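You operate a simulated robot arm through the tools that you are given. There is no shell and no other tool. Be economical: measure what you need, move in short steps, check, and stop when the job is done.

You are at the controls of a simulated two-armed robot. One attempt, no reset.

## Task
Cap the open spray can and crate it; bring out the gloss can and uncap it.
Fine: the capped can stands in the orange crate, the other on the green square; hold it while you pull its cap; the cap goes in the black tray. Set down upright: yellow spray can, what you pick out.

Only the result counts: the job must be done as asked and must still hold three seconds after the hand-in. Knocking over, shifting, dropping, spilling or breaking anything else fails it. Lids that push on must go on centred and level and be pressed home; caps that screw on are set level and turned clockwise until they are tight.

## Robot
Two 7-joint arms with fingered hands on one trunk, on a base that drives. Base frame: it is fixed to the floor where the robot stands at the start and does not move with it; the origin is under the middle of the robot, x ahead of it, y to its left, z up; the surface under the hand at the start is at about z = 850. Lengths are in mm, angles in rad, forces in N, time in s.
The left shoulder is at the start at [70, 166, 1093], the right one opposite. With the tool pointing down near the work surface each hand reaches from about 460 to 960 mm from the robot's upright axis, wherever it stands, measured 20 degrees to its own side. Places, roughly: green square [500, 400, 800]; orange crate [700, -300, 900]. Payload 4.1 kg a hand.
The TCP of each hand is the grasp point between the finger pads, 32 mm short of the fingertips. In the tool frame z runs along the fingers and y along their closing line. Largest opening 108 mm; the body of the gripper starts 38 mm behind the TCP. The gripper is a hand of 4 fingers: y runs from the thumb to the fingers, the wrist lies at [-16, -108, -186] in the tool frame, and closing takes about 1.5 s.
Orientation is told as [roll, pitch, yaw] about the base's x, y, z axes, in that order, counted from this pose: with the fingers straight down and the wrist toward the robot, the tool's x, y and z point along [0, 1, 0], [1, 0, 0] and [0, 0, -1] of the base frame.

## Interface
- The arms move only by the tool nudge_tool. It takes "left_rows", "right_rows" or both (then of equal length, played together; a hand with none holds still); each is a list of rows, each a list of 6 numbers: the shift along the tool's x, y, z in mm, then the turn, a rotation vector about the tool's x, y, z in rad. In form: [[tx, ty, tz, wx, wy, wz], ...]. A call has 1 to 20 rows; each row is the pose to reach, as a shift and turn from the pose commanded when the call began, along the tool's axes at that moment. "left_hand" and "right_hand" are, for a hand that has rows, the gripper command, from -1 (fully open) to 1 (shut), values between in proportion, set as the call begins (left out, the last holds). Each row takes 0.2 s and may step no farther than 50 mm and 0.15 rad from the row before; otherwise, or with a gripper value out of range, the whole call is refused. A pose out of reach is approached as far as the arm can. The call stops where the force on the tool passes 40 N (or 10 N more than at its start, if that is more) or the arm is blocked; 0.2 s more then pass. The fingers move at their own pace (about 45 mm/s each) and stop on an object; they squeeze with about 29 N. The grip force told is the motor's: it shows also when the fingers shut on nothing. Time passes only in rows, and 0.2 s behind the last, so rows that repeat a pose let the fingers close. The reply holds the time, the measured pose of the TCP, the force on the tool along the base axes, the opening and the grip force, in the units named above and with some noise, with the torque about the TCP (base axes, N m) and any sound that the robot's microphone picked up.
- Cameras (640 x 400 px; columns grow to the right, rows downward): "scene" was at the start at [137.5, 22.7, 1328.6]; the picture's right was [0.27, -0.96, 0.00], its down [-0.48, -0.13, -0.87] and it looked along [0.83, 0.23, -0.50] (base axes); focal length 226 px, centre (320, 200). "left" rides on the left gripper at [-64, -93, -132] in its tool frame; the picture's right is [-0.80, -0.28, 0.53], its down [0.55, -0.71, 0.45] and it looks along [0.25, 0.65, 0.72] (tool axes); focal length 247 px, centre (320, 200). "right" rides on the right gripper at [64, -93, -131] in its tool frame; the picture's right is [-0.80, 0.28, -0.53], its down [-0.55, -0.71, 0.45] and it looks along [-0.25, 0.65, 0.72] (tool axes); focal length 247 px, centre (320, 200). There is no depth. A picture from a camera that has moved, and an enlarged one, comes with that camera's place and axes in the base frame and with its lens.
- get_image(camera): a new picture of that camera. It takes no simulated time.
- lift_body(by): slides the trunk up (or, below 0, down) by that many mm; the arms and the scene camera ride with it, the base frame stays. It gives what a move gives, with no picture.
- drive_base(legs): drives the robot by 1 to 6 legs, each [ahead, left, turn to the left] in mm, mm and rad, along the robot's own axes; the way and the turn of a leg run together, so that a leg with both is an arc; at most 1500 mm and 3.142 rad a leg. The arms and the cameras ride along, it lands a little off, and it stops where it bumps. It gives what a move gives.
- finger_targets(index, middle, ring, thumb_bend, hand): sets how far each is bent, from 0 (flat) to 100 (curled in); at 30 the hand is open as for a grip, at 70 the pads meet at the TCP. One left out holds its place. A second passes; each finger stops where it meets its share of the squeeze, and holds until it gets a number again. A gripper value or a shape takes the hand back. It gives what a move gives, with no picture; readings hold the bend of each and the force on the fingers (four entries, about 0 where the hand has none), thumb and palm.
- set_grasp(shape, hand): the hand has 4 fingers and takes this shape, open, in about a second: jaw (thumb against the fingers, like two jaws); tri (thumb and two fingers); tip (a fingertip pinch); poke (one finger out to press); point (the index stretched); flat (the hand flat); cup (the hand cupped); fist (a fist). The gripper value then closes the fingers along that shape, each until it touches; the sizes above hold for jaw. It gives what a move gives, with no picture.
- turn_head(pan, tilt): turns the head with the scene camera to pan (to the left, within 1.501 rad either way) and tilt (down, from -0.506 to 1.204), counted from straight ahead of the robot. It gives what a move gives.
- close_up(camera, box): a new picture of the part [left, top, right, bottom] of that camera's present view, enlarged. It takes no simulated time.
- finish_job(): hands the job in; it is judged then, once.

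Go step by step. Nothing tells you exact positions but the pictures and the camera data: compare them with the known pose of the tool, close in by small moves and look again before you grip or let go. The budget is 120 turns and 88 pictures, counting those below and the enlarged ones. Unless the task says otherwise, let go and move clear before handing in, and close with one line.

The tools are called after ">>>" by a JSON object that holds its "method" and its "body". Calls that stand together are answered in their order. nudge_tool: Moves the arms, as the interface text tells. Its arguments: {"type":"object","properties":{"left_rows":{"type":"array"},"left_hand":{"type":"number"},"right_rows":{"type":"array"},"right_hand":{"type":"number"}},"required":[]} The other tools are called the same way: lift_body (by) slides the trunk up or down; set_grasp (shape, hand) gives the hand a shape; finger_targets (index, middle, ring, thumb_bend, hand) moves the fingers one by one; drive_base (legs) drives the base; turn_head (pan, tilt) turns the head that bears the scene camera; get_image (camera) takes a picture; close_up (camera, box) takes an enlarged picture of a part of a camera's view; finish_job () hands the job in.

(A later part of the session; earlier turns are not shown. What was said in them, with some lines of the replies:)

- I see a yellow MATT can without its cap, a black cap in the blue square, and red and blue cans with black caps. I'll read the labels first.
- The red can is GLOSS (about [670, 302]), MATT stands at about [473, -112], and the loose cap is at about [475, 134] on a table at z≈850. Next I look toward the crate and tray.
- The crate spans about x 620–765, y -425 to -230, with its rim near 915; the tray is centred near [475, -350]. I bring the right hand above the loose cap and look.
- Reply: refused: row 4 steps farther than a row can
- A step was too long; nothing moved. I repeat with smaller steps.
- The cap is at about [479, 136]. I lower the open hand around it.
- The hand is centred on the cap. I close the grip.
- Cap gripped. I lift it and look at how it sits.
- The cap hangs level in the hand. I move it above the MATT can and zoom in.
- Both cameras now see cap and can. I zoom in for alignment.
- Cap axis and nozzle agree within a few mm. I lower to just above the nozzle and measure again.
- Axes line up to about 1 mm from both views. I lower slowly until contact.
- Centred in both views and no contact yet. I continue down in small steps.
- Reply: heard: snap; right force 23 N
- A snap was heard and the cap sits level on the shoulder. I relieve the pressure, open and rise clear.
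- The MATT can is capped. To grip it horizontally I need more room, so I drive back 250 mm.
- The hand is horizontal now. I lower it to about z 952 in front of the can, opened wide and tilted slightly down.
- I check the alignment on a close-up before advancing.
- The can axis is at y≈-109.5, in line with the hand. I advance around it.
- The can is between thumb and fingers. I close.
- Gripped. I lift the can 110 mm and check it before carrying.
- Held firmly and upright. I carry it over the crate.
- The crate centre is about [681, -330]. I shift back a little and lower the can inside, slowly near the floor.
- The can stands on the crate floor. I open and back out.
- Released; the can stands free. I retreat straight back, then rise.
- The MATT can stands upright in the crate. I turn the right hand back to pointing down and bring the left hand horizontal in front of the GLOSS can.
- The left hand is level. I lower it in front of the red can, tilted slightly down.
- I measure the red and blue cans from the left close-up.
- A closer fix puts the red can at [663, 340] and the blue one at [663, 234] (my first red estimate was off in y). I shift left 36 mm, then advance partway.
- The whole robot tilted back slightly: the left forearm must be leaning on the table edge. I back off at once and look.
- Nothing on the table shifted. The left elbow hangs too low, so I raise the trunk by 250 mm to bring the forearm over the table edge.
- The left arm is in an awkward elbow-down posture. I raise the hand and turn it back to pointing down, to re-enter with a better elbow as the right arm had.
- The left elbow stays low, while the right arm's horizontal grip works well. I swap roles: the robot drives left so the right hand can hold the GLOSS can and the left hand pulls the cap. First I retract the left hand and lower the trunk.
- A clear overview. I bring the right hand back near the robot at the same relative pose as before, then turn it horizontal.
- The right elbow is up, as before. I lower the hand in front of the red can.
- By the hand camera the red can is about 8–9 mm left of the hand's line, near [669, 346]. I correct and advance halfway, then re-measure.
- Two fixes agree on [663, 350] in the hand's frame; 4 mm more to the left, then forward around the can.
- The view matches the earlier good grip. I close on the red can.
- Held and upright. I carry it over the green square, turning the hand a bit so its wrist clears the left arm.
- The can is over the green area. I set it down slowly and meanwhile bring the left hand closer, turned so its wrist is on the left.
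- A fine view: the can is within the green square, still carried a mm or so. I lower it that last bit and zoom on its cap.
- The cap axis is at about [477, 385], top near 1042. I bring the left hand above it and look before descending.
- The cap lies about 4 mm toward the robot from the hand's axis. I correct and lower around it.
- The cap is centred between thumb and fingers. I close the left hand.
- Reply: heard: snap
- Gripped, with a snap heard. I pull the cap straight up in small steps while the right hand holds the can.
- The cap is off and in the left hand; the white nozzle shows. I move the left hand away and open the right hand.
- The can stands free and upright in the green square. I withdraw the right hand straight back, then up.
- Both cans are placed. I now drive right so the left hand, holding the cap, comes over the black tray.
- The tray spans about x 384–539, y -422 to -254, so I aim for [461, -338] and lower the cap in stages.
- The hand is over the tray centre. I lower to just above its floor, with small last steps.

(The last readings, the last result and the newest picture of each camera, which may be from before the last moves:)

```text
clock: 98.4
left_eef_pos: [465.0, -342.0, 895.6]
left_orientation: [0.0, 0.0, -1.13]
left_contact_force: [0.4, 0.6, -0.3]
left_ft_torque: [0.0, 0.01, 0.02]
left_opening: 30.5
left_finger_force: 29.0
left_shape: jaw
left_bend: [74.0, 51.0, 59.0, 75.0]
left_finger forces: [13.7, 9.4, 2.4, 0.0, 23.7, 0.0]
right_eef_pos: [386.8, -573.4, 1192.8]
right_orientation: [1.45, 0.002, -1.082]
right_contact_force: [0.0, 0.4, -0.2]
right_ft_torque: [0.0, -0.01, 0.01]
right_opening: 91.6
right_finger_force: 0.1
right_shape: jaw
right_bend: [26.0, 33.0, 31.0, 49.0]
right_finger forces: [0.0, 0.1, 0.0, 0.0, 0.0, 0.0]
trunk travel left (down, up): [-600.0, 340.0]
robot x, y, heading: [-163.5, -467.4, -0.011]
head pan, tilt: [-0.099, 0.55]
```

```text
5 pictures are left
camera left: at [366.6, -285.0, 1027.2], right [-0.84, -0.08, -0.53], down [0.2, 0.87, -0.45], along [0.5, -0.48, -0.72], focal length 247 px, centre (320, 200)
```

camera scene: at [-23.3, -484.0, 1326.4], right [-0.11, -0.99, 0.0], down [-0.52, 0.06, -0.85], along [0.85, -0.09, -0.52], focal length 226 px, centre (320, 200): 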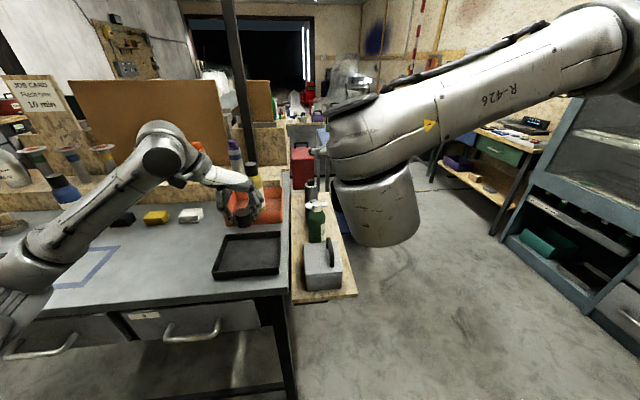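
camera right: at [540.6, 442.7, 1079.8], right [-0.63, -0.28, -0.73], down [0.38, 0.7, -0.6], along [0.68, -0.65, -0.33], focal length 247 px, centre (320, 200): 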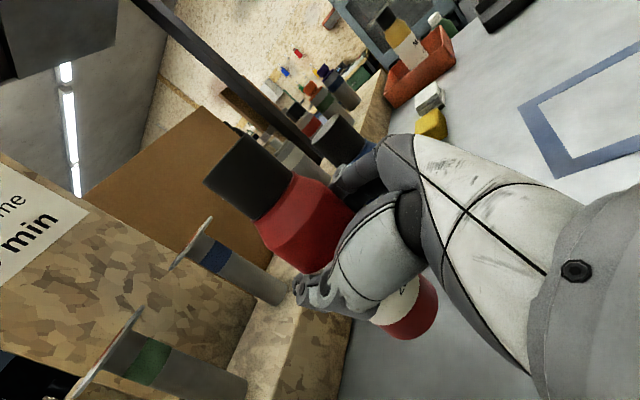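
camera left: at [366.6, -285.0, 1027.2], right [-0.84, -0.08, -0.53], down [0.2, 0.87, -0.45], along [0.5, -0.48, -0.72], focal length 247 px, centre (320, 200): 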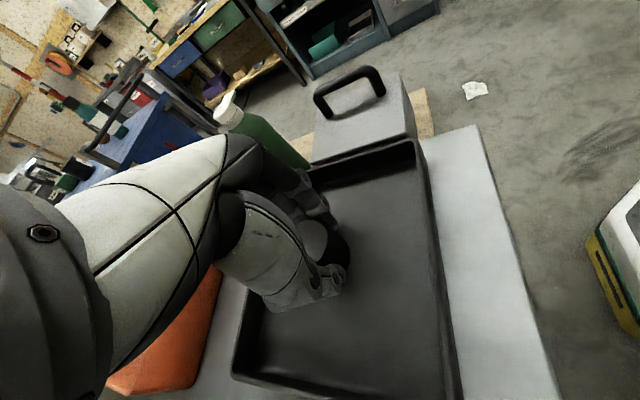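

No contact yet; I feel for the tray floor in 1 mm steps.

>>> {"method": "nudge_tool", "body": {"left_rows": [[0, 0, 1, 0, 0, 0], [0, 0, 2, 0, 0, 0], [0, 0, 3, 0, 0, 0], [0, 0, 4, 0, 0, 0]]}}

```text
clock: 99.4
left_eef_pos: [465.2, -341.0, 893.8]
left_orientation: [0.003, -0.003, -1.13]
left_contact_force: [4.4, -2.3, 19.5]
left_ft_torque: [-0.22, -0.19, -0.02]
left_opening: 31.5
left_finger_force: 28.6
left_shape: jaw
left_bend: [74.0, 51.0, 59.0, 76.0]
left_finger forces: [16.1, 11.6, 3.6, 0.0, 25.3, 0.1]
right_eef_pos: [385.8, -573.1, 1194.1]
right_orientation: [1.451, 0.001, -1.082]
right_contact_force: [0.1, 0.2, -1.4]
right_ft_torque: [-0.01, -0.03, 0.02]
right_opening: 91.6
right_finger_force: 0.1
right_shape: jaw
right_bend: [26.0, 33.0, 31.0, 49.0]
right_finger forces: [0.0, 0.0, 0.0, 0.0, 0.0, 0.0]
trunk travel left (down, up): [-600.0, 340.0]
robot x, y, heading: [-162.0, -472.5, -0.012]
head pan, tilt: [-0.099, 0.55]
```

The cap rests on the tray floor. I ease off, open and rise clear.

>>> {"method": "nudge_tool", "body": {"left_rows": [[0, 0, -3, 0, 0, 0], [0, 0, -3, 0, 0, 0], [0, 0, -3, 0, 0, 0], [0, 0, -3, 0, 0, 0], [0, 0, -3, 0, 0, 0], [0, 0, -3, 0, 0, 0], [0, 0, -25, 0, 0, 0], [0, 0, -65, 0, 0, 0], [0, 0, -110, 0, 0, 0], [0, 0, -155, 0, 0, 0], [0, 0, -200, 0, 0, 0], [0, 0, -240, 0, 0, 0]], "left_hand": -0.4}}

>>> {"method": "turn_head", "body": {"pan": 0.3, "tilt": 0.5}}

>>> {"method": "get_image", "body": {"camera": "left"}}

>>> {"method": "get_image", "body": {"camera": "scene"}}

```text
clock: 102.0
left_eef_pos: [464.5, -339.2, 1136.4]
left_orientation: [-0.001, 0.002, -1.131]
left_contact_force: [0.4, 0.1, -0.3]
left_ft_torque: [0.01, 0.03, 0.0]
left_opening: 75.6
left_finger_force: 0.0
left_shape: jaw
left_bend: [27.0, 38.0, 35.0, 61.0]
left_finger forces: [0.0, 0.1, 0.0, 0.0, 0.0, 0.1]
right_eef_pos: [387.0, -573.6, 1193.6]
right_orientation: [1.451, -0.001, -1.081]
right_contact_force: [-0.1, -0.5, 0.4]
right_ft_torque: [0.03, -0.02, -0.01]
right_opening: 91.6
right_finger_force: 0.1
right_shape: jaw
right_bend: [26.0, 33.0, 31.0, 49.0]
right_finger forces: [0.0, 0.0, 0.1, 0.1, 0.0, 0.0]
trunk travel left (down, up): [-600.0, 340.0]
robot x, y, heading: [-162.7, -471.6, -0.01]
head pan, tilt: [-0.099, 0.55]
```

```text
clock: 102.9
left_eef_pos: [465.4, -338.7, 1135.6]
left_orientation: [0.001, -0.001, -1.128]
left_contact_force: [0.6, 0.3, 0.1]
left_ft_torque: [0.02, 0.01, -0.02]
left_opening: 75.2
left_finger_force: 0.0
left_shape: jaw
left_bend: [27.0, 38.0, 35.0, 61.0]
left_finger forces: [0.1, 0.1, 0.0, 0.0, 0.1, 0.0]
right_eef_pos: [388.2, -572.9, 1192.4]
right_orientation: [1.451, 0.0, -1.081]
right_contact_force: [-0.1, 0.5, 0.1]
right_ft_torque: [0.02, 0.0, -0.01]
right_opening: 91.8
right_finger_force: 0.0
right_shape: jaw
right_bend: [26.0, 33.0, 31.0, 49.0]
right_finger forces: [0.0, 0.0, 0.1, 0.0, 0.0, 0.0]
trunk travel left (down, up): [-600.0, 340.0]
robot x, y, heading: [-159.4, -470.3, -0.008]
head pan, tilt: [0.3, 0.499]
```

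```text
4 pictures are left
camera left: at [367.4, -282.4, 1265.5], right [-0.84, -0.08, -0.53], down [0.2, 0.87, -0.45], along [0.5, -0.48, -0.72], focal length 247 px, centre (320, 200)
```

left: 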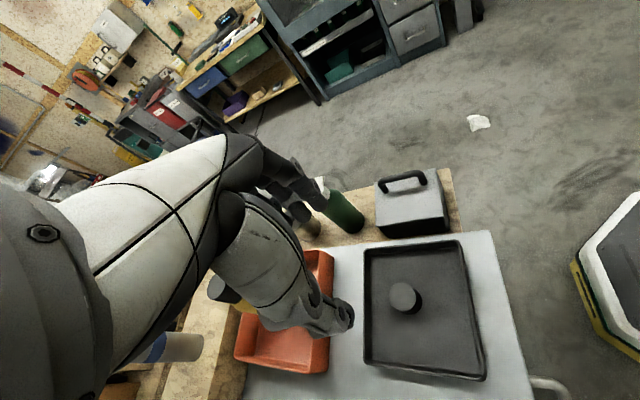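

```text
3 pictures are left
camera scene: at [-25.1, -447.8, 1330.9], right [0.29, -0.96, 0.0], down [-0.46, -0.14, -0.88], along [0.84, 0.25, -0.48], focal length 226 px, centre (320, 200)
```

scene: 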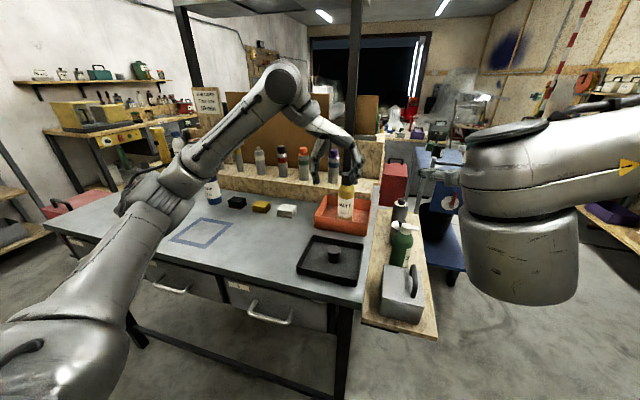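

The cap lies in the tray and MATT stands in the crate. One last look toward the green square.

>>> {"method": "turn_head", "body": {"pan": 0.85, "tilt": 0.4}}

>>> {"method": "get_image", "body": {"camera": "scene"}}

```text
clock: 103.9
left_eef_pos: [465.9, -338.4, 1134.4]
left_orientation: [0.0, 0.0, -1.129]
left_contact_force: [0.2, -0.3, 0.2]
left_ft_torque: [0.0, -0.02, 0.0]
left_opening: 75.5
left_finger_force: 0.0
left_shape: jaw
left_bend: [27.0, 38.0, 35.0, 61.0]
left_finger forces: [0.0, 0.1, 0.0, 0.0, 0.0, 0.0]
right_eef_pos: [387.2, -572.7, 1191.5]
right_orientation: [1.451, -0.001, -1.08]
right_contact_force: [-0.1, -0.4, 0.2]
right_ft_torque: [0.02, 0.03, 0.01]
right_opening: 91.7
right_finger_force: 0.0
right_shape: jaw
right_bend: [26.0, 33.0, 31.0, 49.0]
right_finger forces: [0.0, 0.0, 0.0, 0.0, 0.1, 0.0]
trunk travel left (down, up): [-600.0, 340.0]
robot x, y, heading: [-162.9, -475.8, -0.009]
head pan, tilt: [0.85, 0.4]
```

```text
2 pictures are left
camera scene: at [-50.4, -404.8, 1340.1], right [0.74, -0.67, 0.0], down [-0.26, -0.29, -0.92], along [0.62, 0.69, -0.39], focal length 226 px, centre (320, 200)
```

scene: 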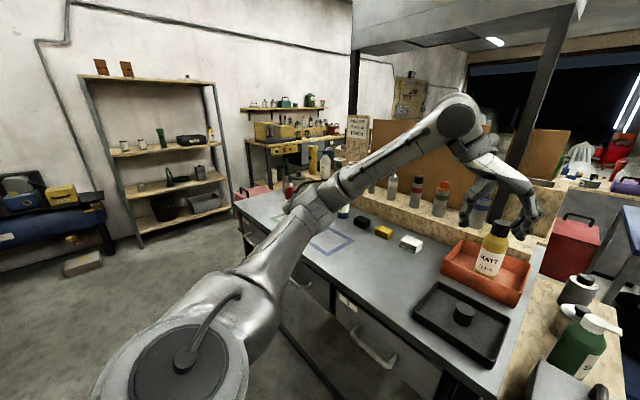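

>>> {"method": "close_up", "body": {"camera": "scene", "box": [436, 200, 548, 270]}}

>>> {"method": "close_up", "body": {"camera": "scene", "box": [248, 165, 328, 215]}}

```text
5.71 times, centred on (492, 235) of scene
camera zoom: at [-50.4, -404.8, 1340.1], right [0.74, -0.67, 0.0], down [-0.26, -0.29, -0.92], along [0.62, 0.69, -0.39], focal length 1289 px, centre (-663, 0)
```

zoom: 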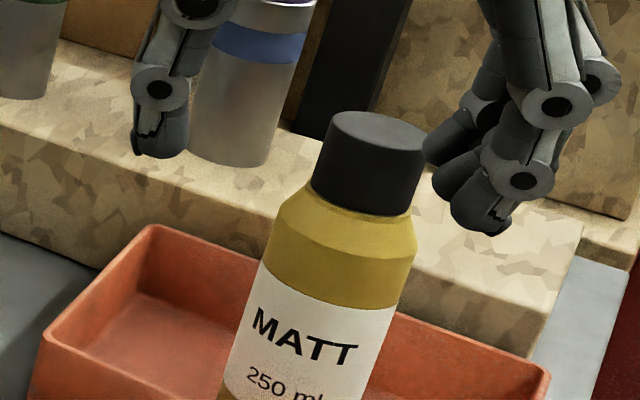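

```text
8.00 times, centred on (288, 190) of scene
camera zoom: at [-50.4, -404.8, 1340.1], right [0.74, -0.67, 0.0], down [-0.26, -0.29, -0.92], along [0.62, 0.69, -0.39], focal length 1805 px, centre (576, 280)
```

zoom: 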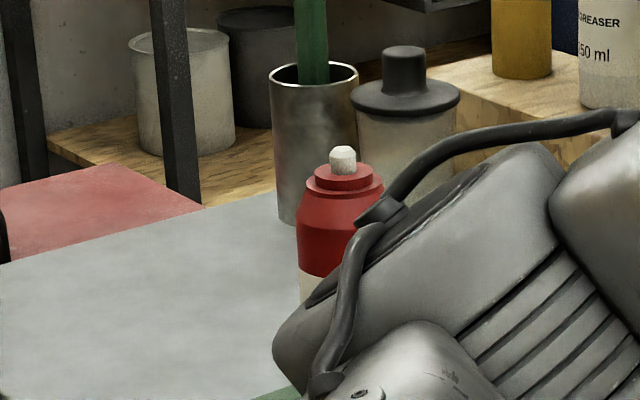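

MATT stands in the crate with its cap on level. GLOSS stands upright on the green square without its cap, and the cap is in the tray. Both hands are clear, so I hand in.

>>> {"method": "finish_job", "body": {}}

```text
The job is handed in.
```

I handed the job in. The MATT can is capped and stands in the orange crate, the GLOSS can stands uncapped on the green square, and its cap is in the black tray.
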